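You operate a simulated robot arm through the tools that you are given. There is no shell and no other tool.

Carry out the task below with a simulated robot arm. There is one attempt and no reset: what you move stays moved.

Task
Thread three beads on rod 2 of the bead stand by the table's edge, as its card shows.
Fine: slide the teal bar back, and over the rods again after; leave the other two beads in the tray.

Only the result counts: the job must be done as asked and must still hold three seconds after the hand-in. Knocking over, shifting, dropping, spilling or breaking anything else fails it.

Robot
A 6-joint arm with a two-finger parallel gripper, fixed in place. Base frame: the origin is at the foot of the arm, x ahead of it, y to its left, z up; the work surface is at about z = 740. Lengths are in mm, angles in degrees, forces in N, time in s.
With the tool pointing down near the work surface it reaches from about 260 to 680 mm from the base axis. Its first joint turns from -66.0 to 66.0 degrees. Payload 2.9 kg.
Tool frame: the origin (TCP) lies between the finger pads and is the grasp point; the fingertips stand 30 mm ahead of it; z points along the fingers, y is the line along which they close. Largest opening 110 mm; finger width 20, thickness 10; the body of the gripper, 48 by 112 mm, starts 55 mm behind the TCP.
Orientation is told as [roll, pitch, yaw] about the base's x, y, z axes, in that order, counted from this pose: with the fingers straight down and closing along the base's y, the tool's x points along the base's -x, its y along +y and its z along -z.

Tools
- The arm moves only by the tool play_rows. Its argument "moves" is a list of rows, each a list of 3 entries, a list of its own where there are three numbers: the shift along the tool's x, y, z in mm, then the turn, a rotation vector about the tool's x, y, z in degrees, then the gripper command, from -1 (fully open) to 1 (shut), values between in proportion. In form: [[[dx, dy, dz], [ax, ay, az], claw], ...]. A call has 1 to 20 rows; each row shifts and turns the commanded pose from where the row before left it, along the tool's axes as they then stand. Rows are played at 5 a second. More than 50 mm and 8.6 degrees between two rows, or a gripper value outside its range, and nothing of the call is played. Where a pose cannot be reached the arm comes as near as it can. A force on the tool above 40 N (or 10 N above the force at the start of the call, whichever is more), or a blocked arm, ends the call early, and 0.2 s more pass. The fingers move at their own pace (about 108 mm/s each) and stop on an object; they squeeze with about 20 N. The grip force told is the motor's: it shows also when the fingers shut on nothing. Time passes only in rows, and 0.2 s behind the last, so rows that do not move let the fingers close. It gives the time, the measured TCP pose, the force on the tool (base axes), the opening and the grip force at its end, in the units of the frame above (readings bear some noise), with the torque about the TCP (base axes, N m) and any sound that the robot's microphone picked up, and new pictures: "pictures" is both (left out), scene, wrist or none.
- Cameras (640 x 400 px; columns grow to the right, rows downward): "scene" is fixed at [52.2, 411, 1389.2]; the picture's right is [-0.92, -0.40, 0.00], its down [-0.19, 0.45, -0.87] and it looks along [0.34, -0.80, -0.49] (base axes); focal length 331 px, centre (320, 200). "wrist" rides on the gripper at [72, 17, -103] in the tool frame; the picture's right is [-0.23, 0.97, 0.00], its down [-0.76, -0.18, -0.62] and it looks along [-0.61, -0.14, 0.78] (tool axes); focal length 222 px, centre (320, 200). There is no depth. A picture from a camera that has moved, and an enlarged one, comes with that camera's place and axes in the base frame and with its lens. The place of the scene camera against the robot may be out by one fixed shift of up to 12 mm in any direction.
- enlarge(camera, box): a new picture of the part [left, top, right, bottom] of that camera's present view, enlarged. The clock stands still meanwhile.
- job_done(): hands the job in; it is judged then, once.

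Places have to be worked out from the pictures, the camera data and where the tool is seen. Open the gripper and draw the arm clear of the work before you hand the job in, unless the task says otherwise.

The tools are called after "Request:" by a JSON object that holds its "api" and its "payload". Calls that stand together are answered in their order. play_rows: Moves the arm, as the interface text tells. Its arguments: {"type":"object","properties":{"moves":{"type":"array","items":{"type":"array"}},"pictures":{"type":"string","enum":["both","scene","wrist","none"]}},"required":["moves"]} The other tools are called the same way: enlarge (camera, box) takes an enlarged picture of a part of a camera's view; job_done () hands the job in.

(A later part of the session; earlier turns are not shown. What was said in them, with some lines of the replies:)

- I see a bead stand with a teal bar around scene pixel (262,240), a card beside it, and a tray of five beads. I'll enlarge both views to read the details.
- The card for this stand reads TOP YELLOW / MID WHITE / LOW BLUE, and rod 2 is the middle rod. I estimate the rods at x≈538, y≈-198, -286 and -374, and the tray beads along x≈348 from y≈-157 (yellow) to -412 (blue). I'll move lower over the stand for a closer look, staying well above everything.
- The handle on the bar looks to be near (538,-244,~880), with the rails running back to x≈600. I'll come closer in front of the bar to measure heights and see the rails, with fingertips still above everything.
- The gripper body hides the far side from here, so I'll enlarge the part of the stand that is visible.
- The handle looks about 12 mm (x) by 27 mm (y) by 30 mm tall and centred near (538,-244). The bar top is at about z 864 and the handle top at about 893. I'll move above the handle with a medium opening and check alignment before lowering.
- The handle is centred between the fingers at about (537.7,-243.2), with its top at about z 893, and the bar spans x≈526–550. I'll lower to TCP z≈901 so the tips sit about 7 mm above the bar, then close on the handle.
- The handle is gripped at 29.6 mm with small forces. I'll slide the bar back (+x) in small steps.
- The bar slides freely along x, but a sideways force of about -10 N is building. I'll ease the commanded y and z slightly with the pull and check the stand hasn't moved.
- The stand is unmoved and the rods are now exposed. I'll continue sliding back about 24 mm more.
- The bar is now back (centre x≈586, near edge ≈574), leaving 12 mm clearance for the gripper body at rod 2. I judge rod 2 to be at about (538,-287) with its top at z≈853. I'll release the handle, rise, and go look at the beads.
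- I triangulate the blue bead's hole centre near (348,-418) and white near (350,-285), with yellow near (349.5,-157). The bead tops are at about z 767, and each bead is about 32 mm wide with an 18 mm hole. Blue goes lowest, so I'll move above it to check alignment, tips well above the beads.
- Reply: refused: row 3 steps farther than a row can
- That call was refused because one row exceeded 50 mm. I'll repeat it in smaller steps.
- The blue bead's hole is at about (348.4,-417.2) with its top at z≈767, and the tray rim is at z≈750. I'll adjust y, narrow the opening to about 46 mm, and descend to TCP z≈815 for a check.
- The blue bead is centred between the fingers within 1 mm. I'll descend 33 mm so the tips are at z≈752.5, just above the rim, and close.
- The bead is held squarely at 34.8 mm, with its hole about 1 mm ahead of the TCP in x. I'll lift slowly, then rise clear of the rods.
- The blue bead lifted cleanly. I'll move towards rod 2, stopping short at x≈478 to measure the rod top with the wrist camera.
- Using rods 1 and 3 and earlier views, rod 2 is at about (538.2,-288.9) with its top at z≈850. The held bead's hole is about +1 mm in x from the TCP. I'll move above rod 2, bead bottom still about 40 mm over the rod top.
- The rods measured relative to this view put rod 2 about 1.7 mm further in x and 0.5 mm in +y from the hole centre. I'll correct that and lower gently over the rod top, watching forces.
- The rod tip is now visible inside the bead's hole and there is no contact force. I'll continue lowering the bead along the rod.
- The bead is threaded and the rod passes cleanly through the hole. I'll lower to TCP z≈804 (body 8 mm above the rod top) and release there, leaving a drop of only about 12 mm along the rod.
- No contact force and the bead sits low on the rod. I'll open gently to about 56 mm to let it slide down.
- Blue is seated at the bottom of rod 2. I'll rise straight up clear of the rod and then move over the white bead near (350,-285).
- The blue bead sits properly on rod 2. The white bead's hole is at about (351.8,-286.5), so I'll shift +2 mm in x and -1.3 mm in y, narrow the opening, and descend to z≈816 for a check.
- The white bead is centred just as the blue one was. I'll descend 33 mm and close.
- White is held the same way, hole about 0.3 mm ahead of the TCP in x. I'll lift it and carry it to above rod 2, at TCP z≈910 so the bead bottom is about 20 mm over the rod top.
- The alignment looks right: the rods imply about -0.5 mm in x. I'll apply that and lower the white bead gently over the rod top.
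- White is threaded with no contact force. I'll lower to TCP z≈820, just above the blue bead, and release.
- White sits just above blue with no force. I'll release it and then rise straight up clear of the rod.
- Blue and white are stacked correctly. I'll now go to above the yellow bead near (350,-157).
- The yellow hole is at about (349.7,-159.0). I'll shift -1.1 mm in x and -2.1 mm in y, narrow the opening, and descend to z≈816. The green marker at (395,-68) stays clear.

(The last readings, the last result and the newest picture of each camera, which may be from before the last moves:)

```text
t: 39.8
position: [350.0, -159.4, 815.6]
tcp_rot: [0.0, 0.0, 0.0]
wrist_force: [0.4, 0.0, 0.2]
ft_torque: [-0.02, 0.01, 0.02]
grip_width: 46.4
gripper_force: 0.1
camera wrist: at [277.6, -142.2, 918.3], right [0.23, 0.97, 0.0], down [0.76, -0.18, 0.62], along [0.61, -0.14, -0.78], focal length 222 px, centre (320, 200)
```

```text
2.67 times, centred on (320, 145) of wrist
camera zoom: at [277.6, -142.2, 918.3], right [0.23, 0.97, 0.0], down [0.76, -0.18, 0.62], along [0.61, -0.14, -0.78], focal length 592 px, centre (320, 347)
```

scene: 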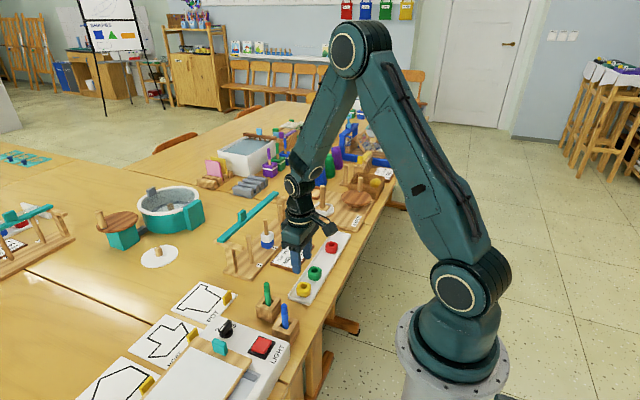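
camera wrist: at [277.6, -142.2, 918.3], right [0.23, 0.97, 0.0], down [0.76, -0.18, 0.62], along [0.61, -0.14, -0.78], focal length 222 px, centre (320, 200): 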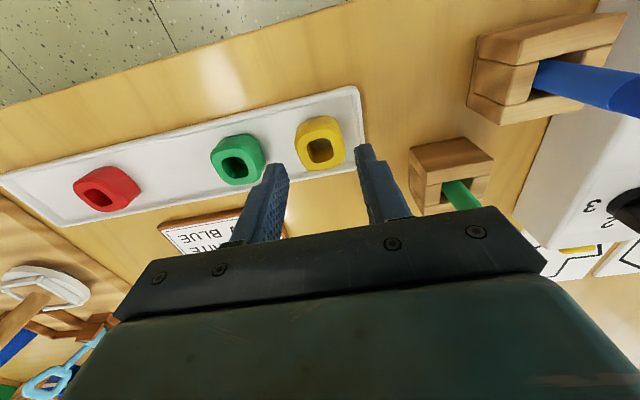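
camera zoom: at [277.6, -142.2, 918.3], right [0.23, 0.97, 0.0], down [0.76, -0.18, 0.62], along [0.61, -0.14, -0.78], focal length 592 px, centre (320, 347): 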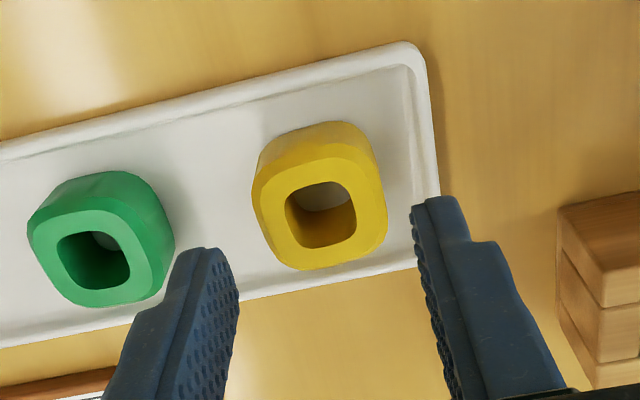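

Yellow is centred within 0.5 mm. I'll descend 32.5 mm and close.

Request:
{"api": "play_rows", "payload": {"moves": [[[0, 0.2, 15], [0, 0, 0], 0.16], [[0, 0, 12], [0, 0, 0], 0.16], [[0, 0, 5.3], [0, 0, 0], 0.16], [[0, 0, 0], [0, 0, 0], 0.3], [[0, 0, 0], [0, 0, 0], 0.6], [[0, 0, 0], [0, 0, 0], 1], [[0, 0, 0], [0, 0, 0], 1]], "pictures": "wrist"}}

Request:
{"api": "enlarge", "payload": {"camera": "wrist", "box": [220, 70, 420, 220]}}

Request:
{"api": "enlarge", "payload": {"camera": "scene", "box": [240, 230, 350, 330]}}

```text
t: 41.4
position: [349.8, -160.6, 783.0]
tcp_rot: [0.0, 0.0, 0.1]
wrist_force: [-0.3, 0.2, -0.1]
ft_torque: [0.02, 0.0, 0.01]
grip_width: 34.8
gripper_force: 20.1
camera wrist: at [277.2, -142.1, 886.0], right [0.23, 0.97, 0.0], down [0.76, -0.18, 0.62], along [0.61, -0.14, -0.78], focal length 222 px, centre (320, 200)
```

wrist: 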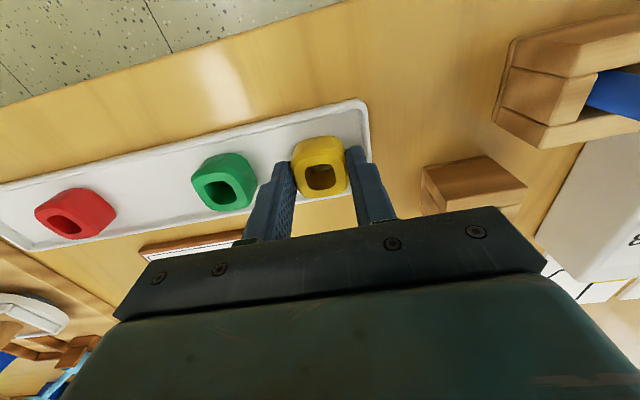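

```text
2.67 times, centred on (320, 145) of wrist
camera zoom: at [277.2, -142.1, 886.0], right [0.23, 0.97, 0.0], down [0.76, -0.18, 0.62], along [0.61, -0.14, -0.78], focal length 592 px, centre (320, 347)
```

zoom: 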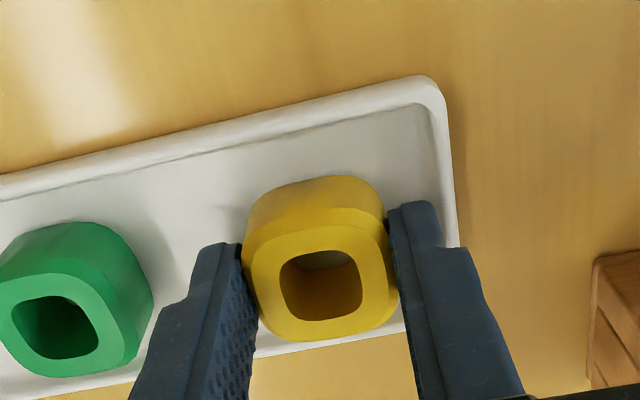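

```text
4.00 times, centred on (295, 280) of scene
camera zoom: at [52.2, 411.0, 1389.2], right [-0.92, -0.4, 0.0], down [-0.19, 0.45, -0.87], along [0.34, -0.8, -0.49], focal length 1324 px, centre (420, -120)
```

zoom: 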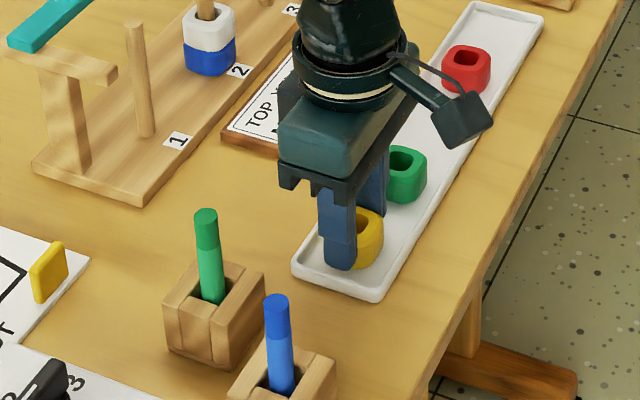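

Yellow is held, with its hole about 2.2 mm ahead of the TCP in x. I'll lift and carry it to above rod 2, allowing for that offset.

Request:
{"api": "play_rows", "payload": {"moves": [[[0, 0, -8], [0, 0, 0], 1], [[0, 0, -15], [0, 0, 0], 1], [[0, 0, -30], [0, 0, 0], 1], [[0, 0, -40], [0, 0, 0], 1], [[0, 0, -40], [0, 0, 0], 1], [[0, 0, -15], [0, 0, 0], 1], [[-37.4, -26, 0], [0, 0, 0], 1], [[-37.4, -26, 0], [0, 0, 0], 1], [[-37.4, -26, 0], [0, 0, 0], 1], [[-37.4, -26, 0], [0, 0, 0], 1], [[-37.4, -25.7, 0], [0, 0, 0], 1], [[0, 0, 12], [0, 0, 0], 1], [[0, 0, 9], [0, 0, 0], 1], [[0, 0, 0], [0, 0, 0], 1]], "pictures": "both"}}

Request:
{"api": "enlarge", "payload": {"camera": "wrist", "box": [220, 60, 420, 210]}}

Request:
{"api": "enlarge", "payload": {"camera": "scene", "box": [225, 185, 305, 275]}}

```text
t: 44.4
position: [536.9, -289.6, 909.9]
tcp_rot: [0.0, 0.0, 0.1]
wrist_force: [0.7, -0.1, -0.8]
ft_torque: [-0.01, 0.01, -0.01]
grip_width: 34.8
gripper_force: 20.1
camera wrist: at [464.4, -271.4, 1013.2], right [0.23, 0.97, 0.0], down [0.76, -0.18, 0.62], along [0.61, -0.14, -0.78], focal length 222 px, centre (320, 200)
```

scene: 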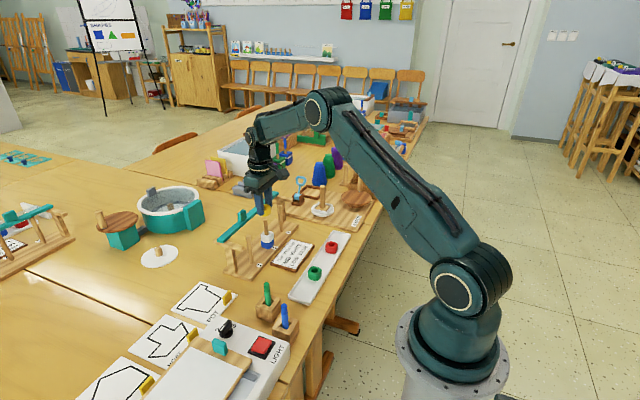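
wrist: 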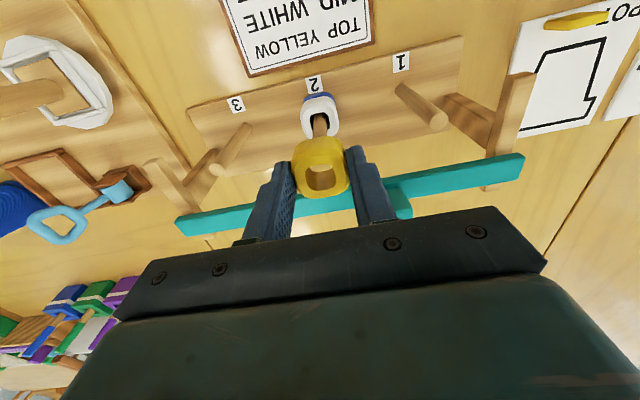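

```text
2.67 times, centred on (320, 135) of wrist
camera zoom: at [464.4, -271.4, 1013.2], right [0.23, 0.97, 0.0], down [0.76, -0.18, 0.62], along [0.61, -0.14, -0.78], focal length 592 px, centre (320, 373)
```

zoom: 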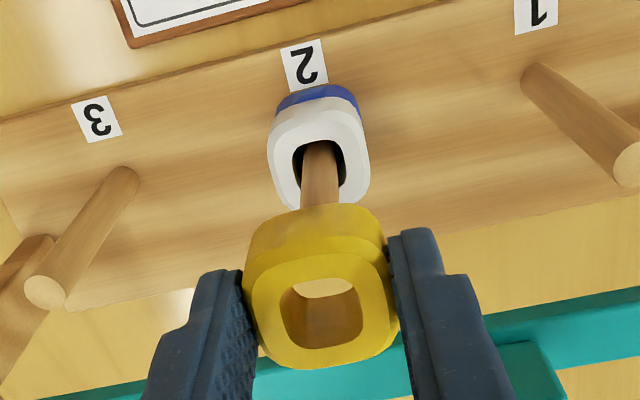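

```text
4.44 times, centred on (265, 230) of scene
camera zoom: at [52.3, 411.0, 1389.2], right [-0.92, -0.4, 0.0], down [-0.19, 0.45, -0.87], along [0.34, -0.8, -0.49], focal length 1472 px, centre (564, 67)
```

zoom: 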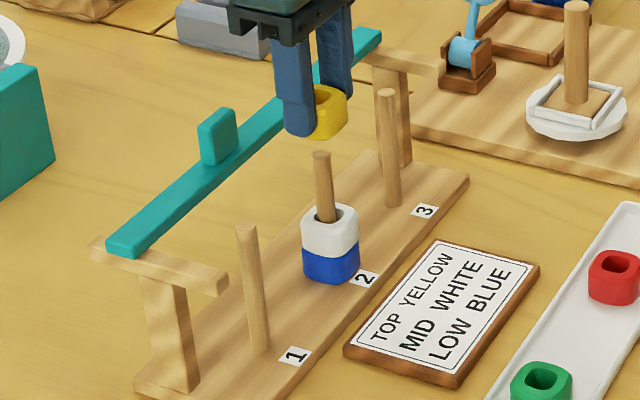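

Alignment is within about 0.5 mm. I'll apply a small correction and lower yellow over the rod top.

Request:
{"api": "play_rows", "payload": {"moves": [[[0.4, -0.4, 8], [0, 0, 0], 1], [[0, 0, 6], [0, 0, 0], 1], [[0, 0, 5], [0, 0, 0], 1], [[0, 0, 5], [0, 0, 0], 1], [[0, 0, 5], [0, 0, 0], 1], [[0, 0, 5], [0, 0, 0], 1], [[0, 0, 5], [0, 0, 0], 1], [[0, 0, 0], [0, 0, 0], 1]], "pictures": "wrist"}}

Request:
{"api": "enlarge", "payload": {"camera": "wrist", "box": [220, 60, 420, 210]}}

Request:
{"api": "enlarge", "payload": {"camera": "scene", "box": [225, 185, 305, 275]}}

```text
t: 46.2
position: [538.2, -289.6, 871.0]
tcp_rot: [-0.1, 0.1, 0.0]
wrist_force: [-0.2, 0.0, 0.5]
ft_torque: [-0.02, -0.02, 0.0]
grip_width: 34.9
gripper_force: 19.6
camera wrist: at [464.1, -272.4, 974.2], right [0.23, 0.97, 0.0], down [0.76, -0.18, 0.62], along [0.61, -0.14, -0.78], focal length 222 px, centre (320, 200)
```

wrist: 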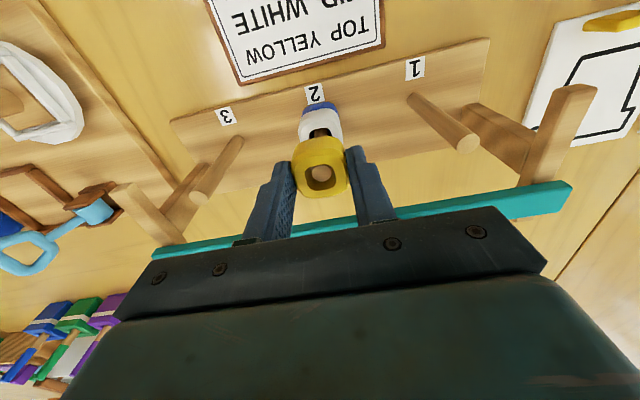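

```text
2.67 times, centred on (320, 135) of wrist
camera zoom: at [464.1, -272.4, 974.2], right [0.23, 0.97, 0.0], down [0.76, -0.18, 0.62], along [0.61, -0.14, -0.78], focal length 592 px, centre (320, 373)
```

zoom: 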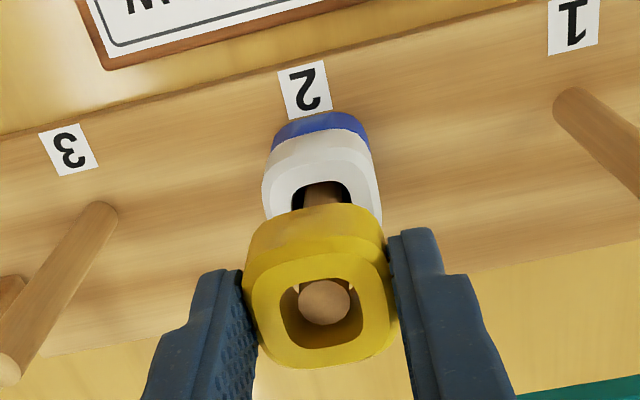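

```text
4.44 times, centred on (265, 230) of scene
camera zoom: at [52.2, 411.0, 1389.2], right [-0.92, -0.4, 0.0], down [-0.19, 0.45, -0.87], along [0.34, -0.8, -0.49], focal length 1472 px, centre (564, 67)
```

zoom: 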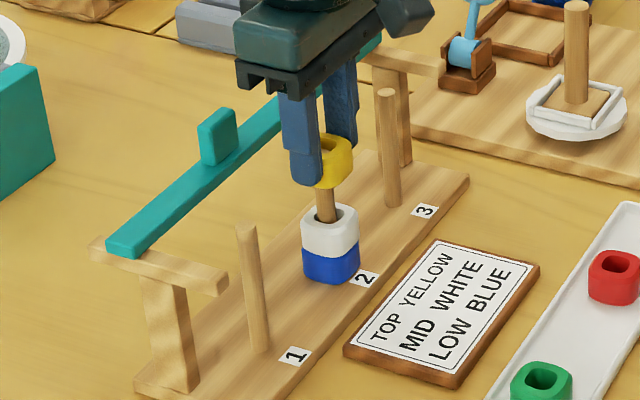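

Yellow is threaded. White's top should be near z 799, so I'll lower to TCP z≈843 and release.

Request:
{"api": "play_rows", "payload": {"moves": [[[0, 0, 8], [0, 0, 0], 1], [[0, 0, 8], [0, 0, 0], 1], [[0, 0, 7], [0, 0, 0], 1], [[0, 0, 4], [0, 0, 0], 1], [[0, 0, 0], [0, 0, 0], 1]], "pictures": "wrist"}}

Request:
{"api": "enlarge", "payload": {"camera": "wrist", "box": [220, 60, 420, 210]}}

Request:
{"api": "enlarge", "payload": {"camera": "scene", "box": [225, 185, 305, 275]}}

```text
t: 47.4
position: [537.4, -289.6, 844.7]
tcp_rot: [-0.1, 0.0, 0.0]
wrist_force: [0.4, -1.0, 0.0]
ft_torque: [-0.03, -0.04, 0.02]
grip_width: 34.8
gripper_force: 20.0
camera wrist: at [464.2, -272.3, 946.9], right [0.23, 0.97, 0.0], down [0.76, -0.18, 0.62], along [0.61, -0.14, -0.78], focal length 222 px, centre (320, 200)
```

wrist: 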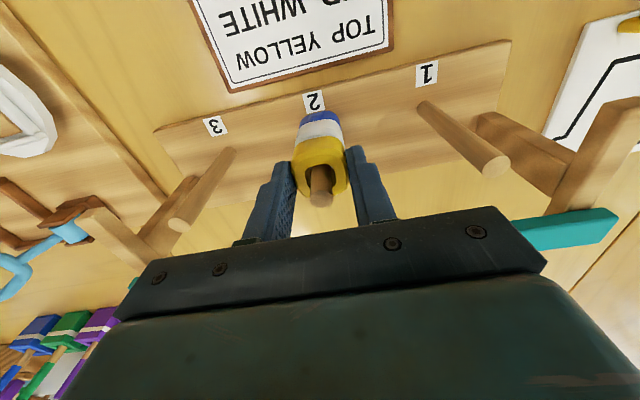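

```text
2.67 times, centred on (320, 135) of wrist
camera zoom: at [464.2, -272.3, 946.9], right [0.23, 0.97, 0.0], down [0.76, -0.18, 0.62], along [0.61, -0.14, -0.78], focal length 592 px, centre (320, 373)
```

zoom: 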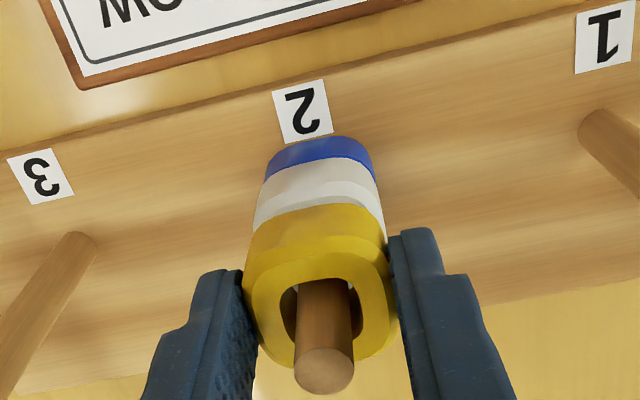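

```text
4.44 times, centred on (265, 230) of scene
camera zoom: at [52.2, 411.0, 1389.2], right [-0.92, -0.4, 0.0], down [-0.19, 0.45, -0.87], along [0.34, -0.8, -0.49], focal length 1472 px, centre (564, 67)
```

zoom: 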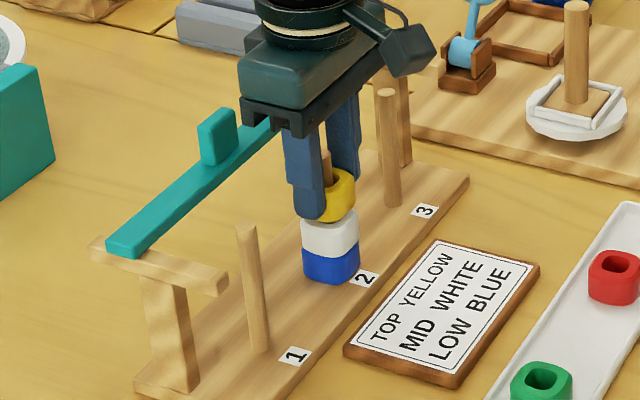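

Yellow rests just above white with no force. I'll release it and rise straight up.

Request:
{"api": "play_rows", "payload": {"moves": [[[0, 0, 0], [0, 0, 0], 0.3], [[0, 0, 0], [0, 0, 0], 0], [[0, 0, 0], [0, 0, 0], 0], [[0, 0, 0], [0, 0, 0], 0], [[0, 0, -15], [0, 0, 0], 0], [[0, 0, -30], [0, 0, 0], 0], [[0, 0, -35], [0, 0, 0], 0], [[0, 0, -25], [0, 0, 0], 0], [[0, 0, 0], [0, 0, 0], 0]], "pictures": "both"}}

Request:
{"api": "enlarge", "payload": {"camera": "scene", "box": [225, 185, 305, 275]}}

Request:
{"api": "enlarge", "payload": {"camera": "wrist", "box": [150, 50, 530, 240]}}

```text
t: 49.4
position: [538.0, -291.9, 950.1]
tcp_rot: [0.0, 0.0, 0.0]
wrist_force: [-0.3, 0.2, -0.5]
ft_torque: [-0.01, 0.02, -0.04]
grip_width: 55.1
gripper_force: 0.1
camera wrist: at [464.2, -273.2, 1053.4], right [0.23, 0.97, 0.0], down [0.76, -0.18, 0.62], along [0.61, -0.14, -0.78], focal length 222 px, centre (320, 200)
```

scene: 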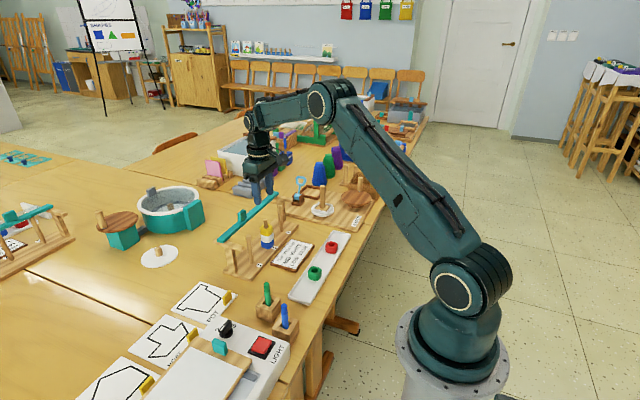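
wrist: 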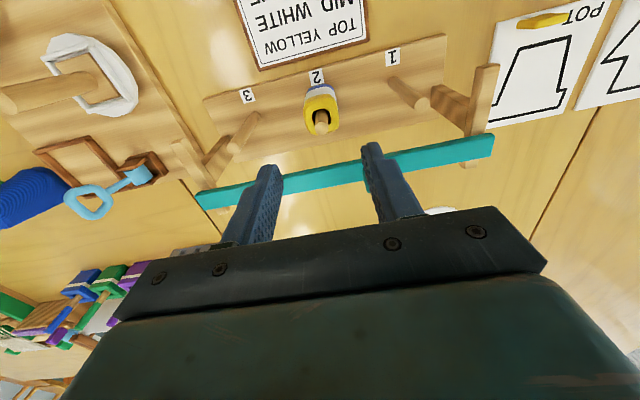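

```text
4.44 times, centred on (265, 230) of scene
camera zoom: at [52.2, 411.0, 1389.2], right [-0.92, -0.4, 0.0], down [-0.19, 0.45, -0.87], along [0.34, -0.8, -0.49], focal length 1472 px, centre (564, 67)
```

zoom: 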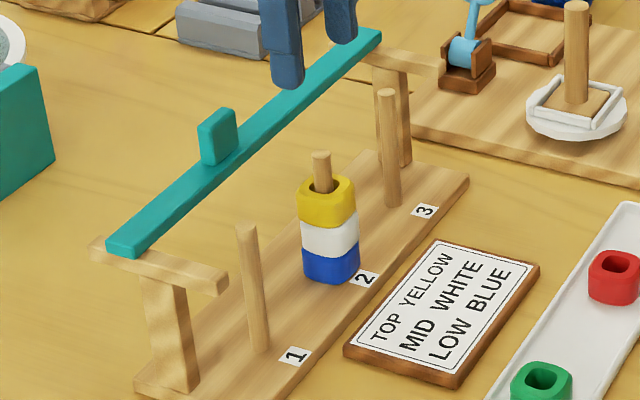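

```text
1.68 times, centred on (340, 145) of wrist
camera zoom: at [464.2, -273.2, 1053.4], right [0.23, 0.97, 0.0], down [0.76, -0.18, 0.62], along [0.61, -0.14, -0.78], focal length 374 px, centre (286, 293)
```

zoom: 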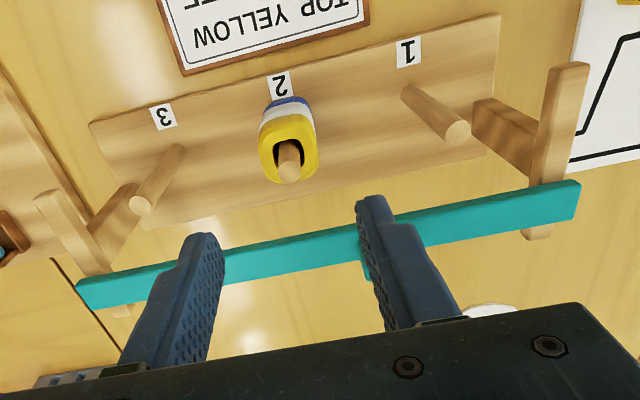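

All three beads are stacked yellow over white over blue on rod 2. I'll return above the bar handle at about (585,-244.5) with a 60 mm opening and check alignment.

Request:
{"api": "play_rows", "payload": {"moves": [[[-24.2, 22.9, 0], [0, 0, 0], -0.1], [[-24.2, 22.9, 0], [0, 0, 0], -0.1], [[0, 0, 10], [0, 0, 0], -0.1], [[0, 0, 0], [0, 0, 0], -0.1]], "pictures": "wrist"}}

Request:
{"api": "enlarge", "payload": {"camera": "wrist", "box": [240, 80, 400, 200]}}

```text
t: 50.4
position: [586.4, -244.3, 939.1]
tcp_rot: [0.0, 0.0, 0.0]
wrist_force: [-0.1, -0.2, -0.2]
ft_torque: [-0.02, 0.04, -0.01]
grip_width: 60.4
gripper_force: 0.1
camera wrist: at [513.1, -226.0, 1042.2], right [0.23, 0.97, 0.0], down [0.76, -0.18, 0.62], along [0.61, -0.14, -0.78], focal length 222 px, centre (320, 200)
```

wrist: 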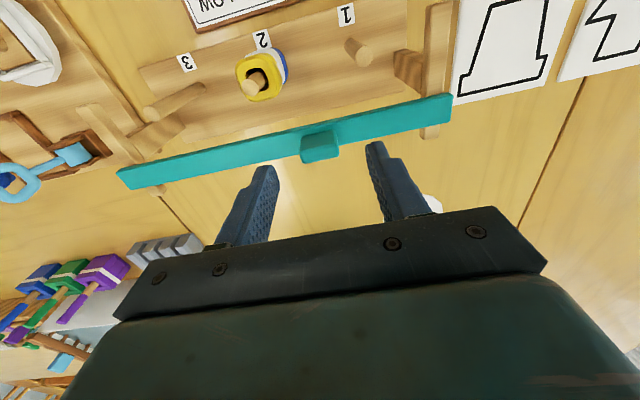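

```text
3.33 times, centred on (320, 140) of wrist
camera zoom: at [513.1, -226.0, 1042.2], right [0.23, 0.97, 0.0], down [0.76, -0.18, 0.62], along [0.61, -0.14, -0.78], focal length 740 px, centre (320, 400)
```

zoom: 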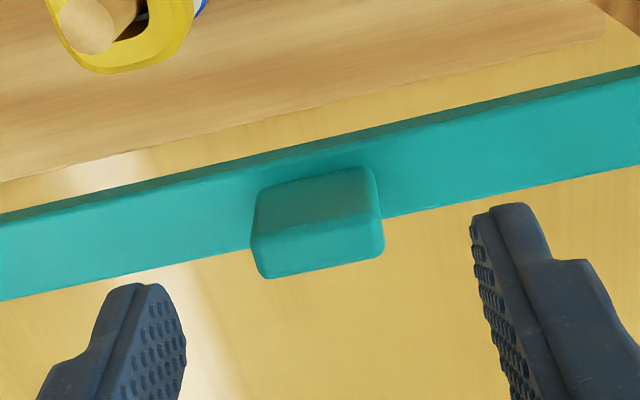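

The handle is centred. I'll shift -0.7 mm in y as experience suggested, lower about 39 mm and close on the handle.

Request:
{"api": "play_rows", "payload": {"moves": [[[0, -0.7, 20], [0, 0, 0], -0.1], [[0, 0, 19], [0, 0, 0], -0.1], [[0, 0, 0], [0, 0, 0], 0.2], [[0, 0, 0], [0, 0, 0], 0.4], [[0, 0, 0], [0, 0, 0], 1], [[0, 0, 0], [0, 0, 0], 1]], "pictures": "wrist"}}

```text
t: 51.8
position: [585.5, -244.4, 899.6]
tcp_rot: [0.0, 0.0, 0.0]
wrist_force: [-0.5, 0.8, -0.2]
ft_torque: [0.01, -0.23, -0.04]
grip_width: 29.7
gripper_force: 45.2
camera wrist: at [512.6, -227.1, 1003.0], right [0.23, 0.97, 0.0], down [0.76, -0.18, 0.62], along [0.61, -0.14, -0.78], focal length 222 px, centre (320, 200)
```

wrist: 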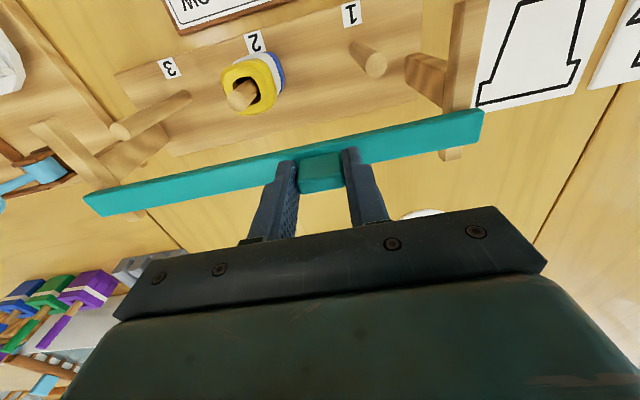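

The handle is gripped with almost no side force. I'll slide the bar forward (-x) by 48 mm in small steps, the distance I moved it back.

Request:
{"api": "play_rows", "payload": {"moves": [[[6, 0, 0], [0, 0, 0], 1], [[6, 0, 0], [0, 0, 0], 1], [[6, 0, 0], [0, 0, 0], 1], [[6, 0, 0], [0, 0, 0], 1], [[0, 0, 0], [0, 0, 0], 1]], "pictures": "both"}}

```text
t: 53.0
position: [561.8, -244.7, 900.2]
tcp_rot: [0.0, 0.0, 0.1]
wrist_force: [0.0, 2.9, -0.2]
ft_torque: [0.05, -0.32, -0.22]
grip_width: 29.5
gripper_force: 44.7
camera wrist: at [488.8, -227.2, 1003.0], right [0.23, 0.97, 0.0], down [0.76, -0.18, 0.62], along [0.61, -0.14, -0.78], focal length 222 px, centre (320, 200)
```

scene: 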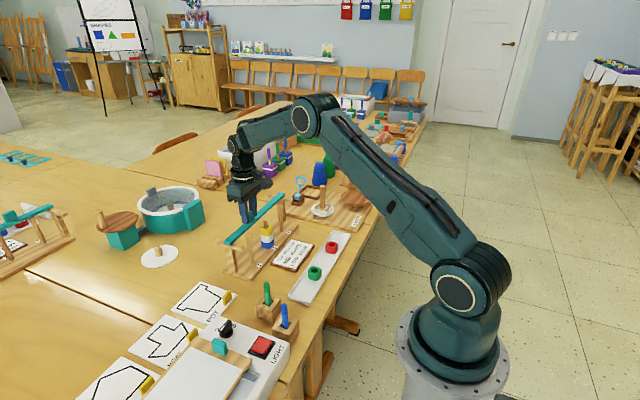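
wrist: 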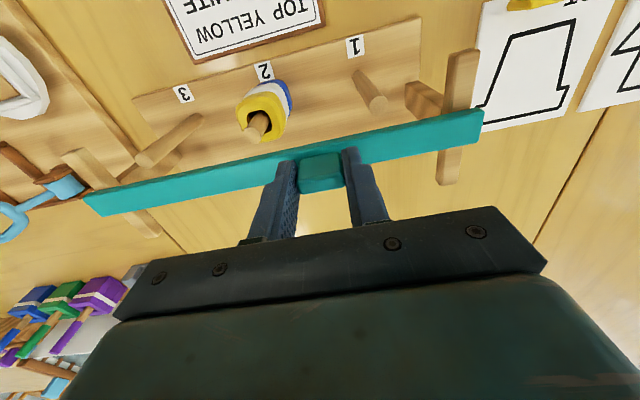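

The bar is sliding smoothly with low forces. I'll do the remaining 24 mm.

Request:
{"api": "play_rows", "payload": {"moves": [[[6, 0, 0], [0, 0, 0], 1], [[6, 0, 0], [0, 0, 0], 1], [[6, 0, 0], [0, 0, 0], 1], [[6, 0, 0], [0, 0, 0], 1], [[0, 0, 0], [0, 0, 0], 1]], "pictures": "both"}}

Request:
{"api": "enlarge", "payload": {"camera": "scene", "box": [215, 175, 305, 285]}}

Request:
{"api": "enlarge", "payload": {"camera": "wrist", "box": [80, 60, 500, 240]}}

```text
t: 54.2
position: [538.0, -243.9, 899.8]
tcp_rot: [0.1, 0.0, 0.0]
wrist_force: [6.1, -0.2, 0.9]
ft_torque: [0.06, 1.03, 0.04]
grip_width: 29.5
gripper_force: 45.2
camera wrist: at [464.5, -227.0, 1002.9], right [0.23, 0.97, 0.0], down [0.76, -0.18, 0.62], along [0.61, -0.14, -0.78], focal length 222 px, centre (320, 200)
```

scene: 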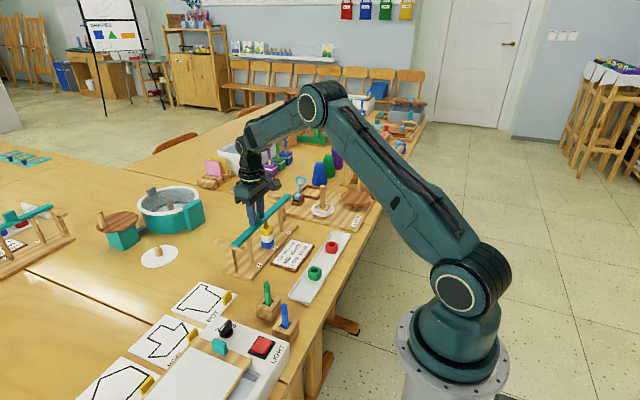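
wrist: 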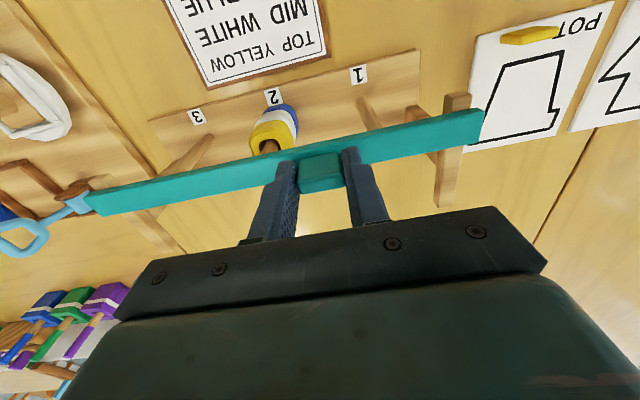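

```text
3.64 times, centred on (260, 230) of scene
camera zoom: at [52.4, 411.0, 1389.2], right [-0.92, -0.4, 0.0], down [-0.19, 0.45, -0.87], along [0.34, -0.8, -0.49], focal length 1204 px, centre (538, 91)
```

zoom: 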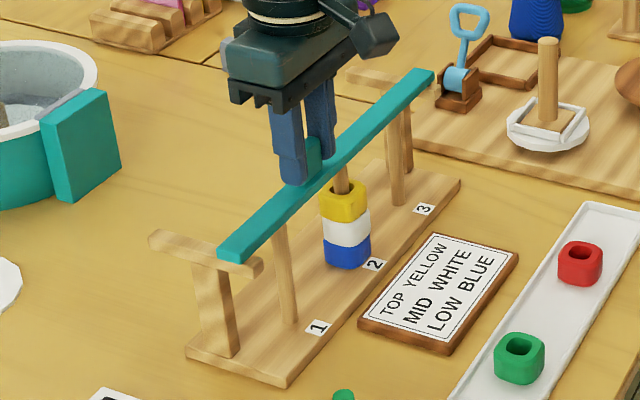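

```text
1.52 times, centred on (290, 150) of wrist
camera zoom: at [464.5, -227.0, 1002.9], right [0.23, 0.97, 0.0], down [0.76, -0.18, 0.62], along [0.61, -0.14, -0.78], focal length 338 px, centre (366, 276)
```

zoom: 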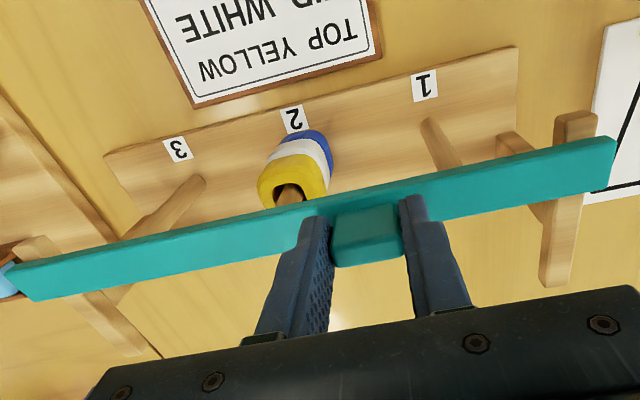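

The bar is back over the rods and a 6 N force shows it has just met its front stop, where it started. I'll open the fingers and rise straight up.

Request:
{"api": "play_rows", "payload": {"moves": [[[0, 0, 0], [0, 0, 0], 0.2], [[0, 0, 0], [0, 0, 0], -0.1], [[0, 0, 0], [0, 0, 0], -0.1], [[0, 0, -20], [0, 0, 0], -0.1], [[0, 0, -40], [0, 0, 0], -0.1], [[0, 0, -45], [0, 0, 0], -0.1], [[0, 0, 0], [0, 0, 0], -0.1]], "pictures": "both"}}

Request:
{"api": "enlarge", "payload": {"camera": "scene", "box": [215, 175, 305, 285]}}

Request:
{"api": "enlarge", "payload": {"camera": "wrist", "box": [150, 40, 500, 220]}}

```text
t: 55.8
position: [536.0, -245.6, 1003.8]
tcp_rot: [0.0, 0.1, 0.0]
wrist_force: [0.3, 0.6, 0.8]
ft_torque: [-0.01, -0.01, 0.03]
grip_width: 60.6
gripper_force: 0.0
camera wrist: at [464.2, -227.2, 1107.9], right [0.23, 0.97, 0.0], down [0.76, -0.18, 0.62], along [0.61, -0.14, -0.78], focal length 222 px, centre (320, 200)
```

scene: 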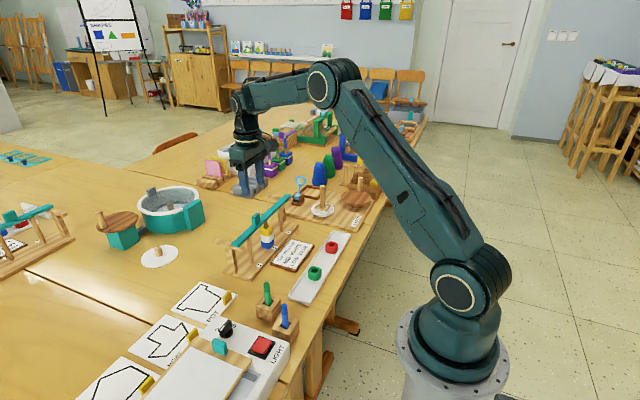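
wrist: 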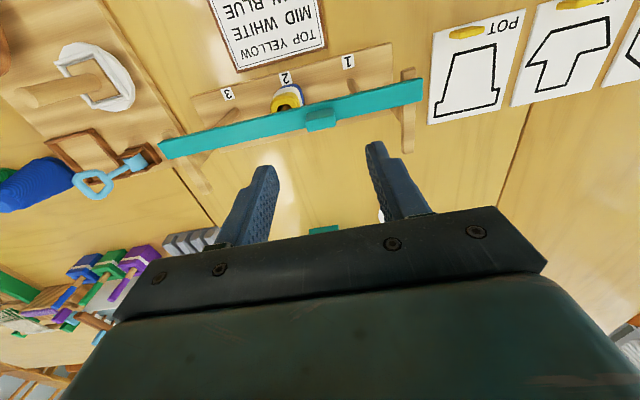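

```text
3.64 times, centred on (260, 230) of scene
camera zoom: at [52.2, 411.0, 1389.2], right [-0.92, -0.4, 0.0], down [-0.19, 0.45, -0.87], along [0.34, -0.8, -0.49], focal length 1204 px, centre (538, 91)
```

zoom: 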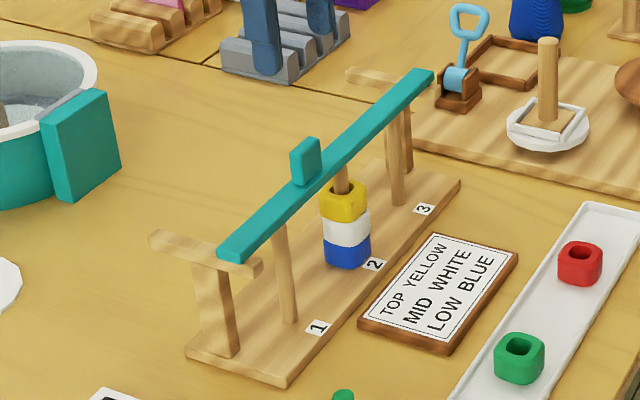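

```text
1.83 times, centred on (325, 130) of wrist
camera zoom: at [464.2, -227.2, 1107.9], right [0.23, 0.97, 0.0], down [0.76, -0.18, 0.62], along [0.61, -0.14, -0.78], focal length 406 px, centre (311, 328)
```

zoom: 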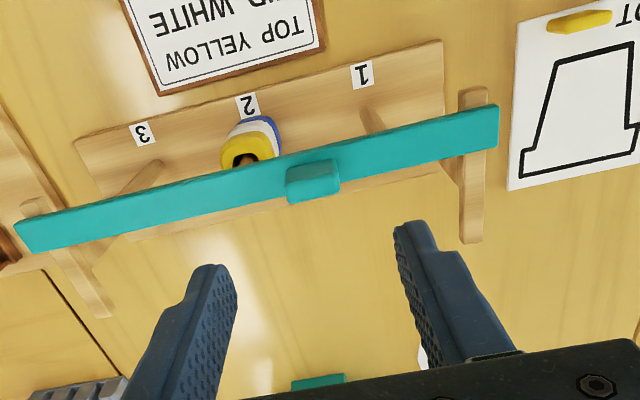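

The bar matches its starting position over the rods, the stack is intact, and red and green remain in the tray. I'll draw the arm clear towards its start pose with the gripper open, letting everything settle.

Request:
{"api": "play_rows", "payload": {"moves": [[[0, 0, -30], [0, 0, 0], -0.1], [[28, 20, -25], [0, 0, 0], -0.4], [[28, 20, -25], [0, 0, 0], -0.7], [[28, 20, -25], [0, 0, 0], -1], [[28, 20, -20], [0, 0, 0], -1], [[28, 20, -8], [0, 0, 0], -1], [[0, 0, 0], [0, 0, 0], -1], [[0, 0, 0], [0, 0, 0], -1], [[0, 0, 0], [0, 0, 0], -1]], "pictures": "both"}}

Request:
{"api": "enlarge", "payload": {"camera": "scene", "box": [210, 180, 370, 310]}}

Request:
{"api": "enlarge", "payload": {"camera": "wrist", "box": [150, 20, 370, 200]}}

```text
t: 57.8
position: [398.9, -144.5, 1139.3]
tcp_rot: [0.0, -0.1, 0.0]
wrist_force: [0.5, 0.1, 0.5]
ft_torque: [0.01, 0.01, -0.01]
grip_width: 110.2
gripper_force: 0.1
camera wrist: at [324.8, -126.8, 1241.0], right [0.23, 0.97, 0.0], down [0.76, -0.18, 0.62], along [0.61, -0.14, -0.78], focal length 222 px, centre (320, 200)
```

scene: 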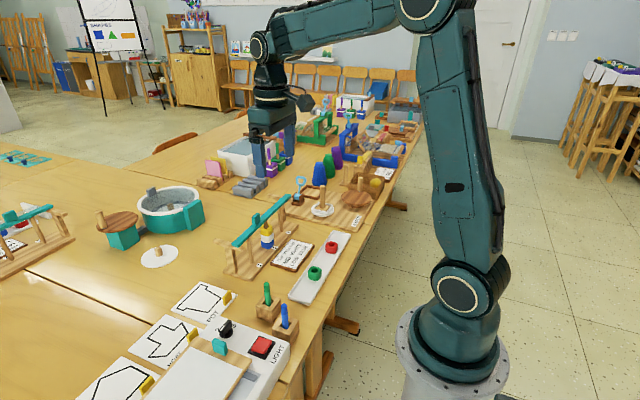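
wrist: 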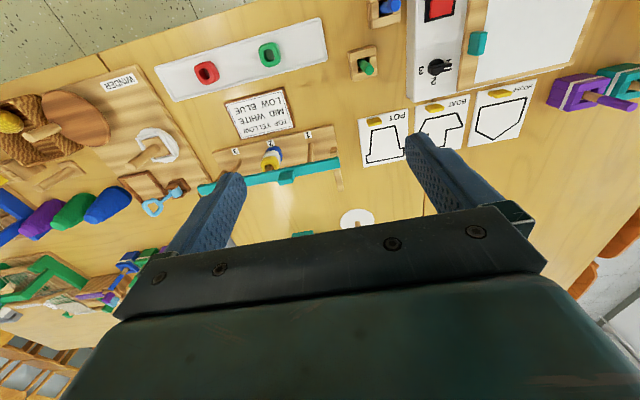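

```text
3.08 times, centred on (290, 245) of scene
camera zoom: at [52.2, 411.0, 1389.2], right [-0.92, -0.4, 0.0], down [-0.19, 0.45, -0.87], along [0.34, -0.8, -0.49], focal length 1019 px, centre (412, 62)
```

zoom: 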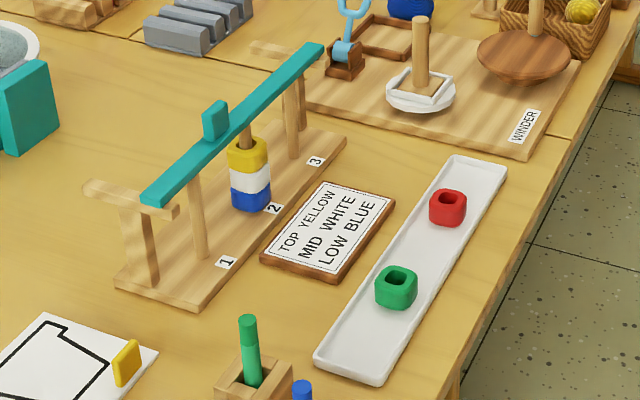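

```text
2.22 times, centred on (260, 110) of wrist
camera zoom: at [324.8, -126.8, 1241.0], right [0.23, 0.97, 0.0], down [0.76, -0.18, 0.62], along [0.61, -0.14, -0.78], focal length 494 px, centre (453, 400)
```

zoom: 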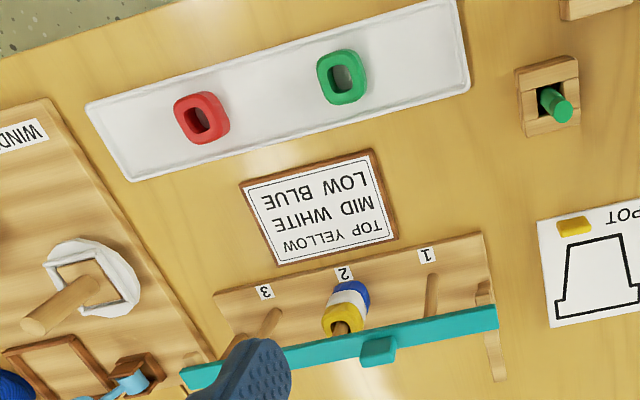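

The final pictures show yellow, white and blue from top to bottom on rod 2. The bar is back over the rods, red and green are still in the tray, and nothing else has moved. The arm is clear with the gripper open, so I'm handing in.

Request:
{"api": "job_done", "payload": {}}

```text
The job is handed in.
```

I threaded the three beads on rod 2 of the bead stand by the table's edge, in the order its card shows: yellow on top, white in the middle, blue at the bottom.

- **Teal bar:** I slid it back to clear the rods. Afterwards I slid it over them again until it met its front stop, the position it started in.
- **Other beads:** red and green are still in the tray.
- **Everything else:** the last pictures show nothing else moved. The arm is clear with the gripper open.

The job was handed in at that point. I have not seen a verdict on it.
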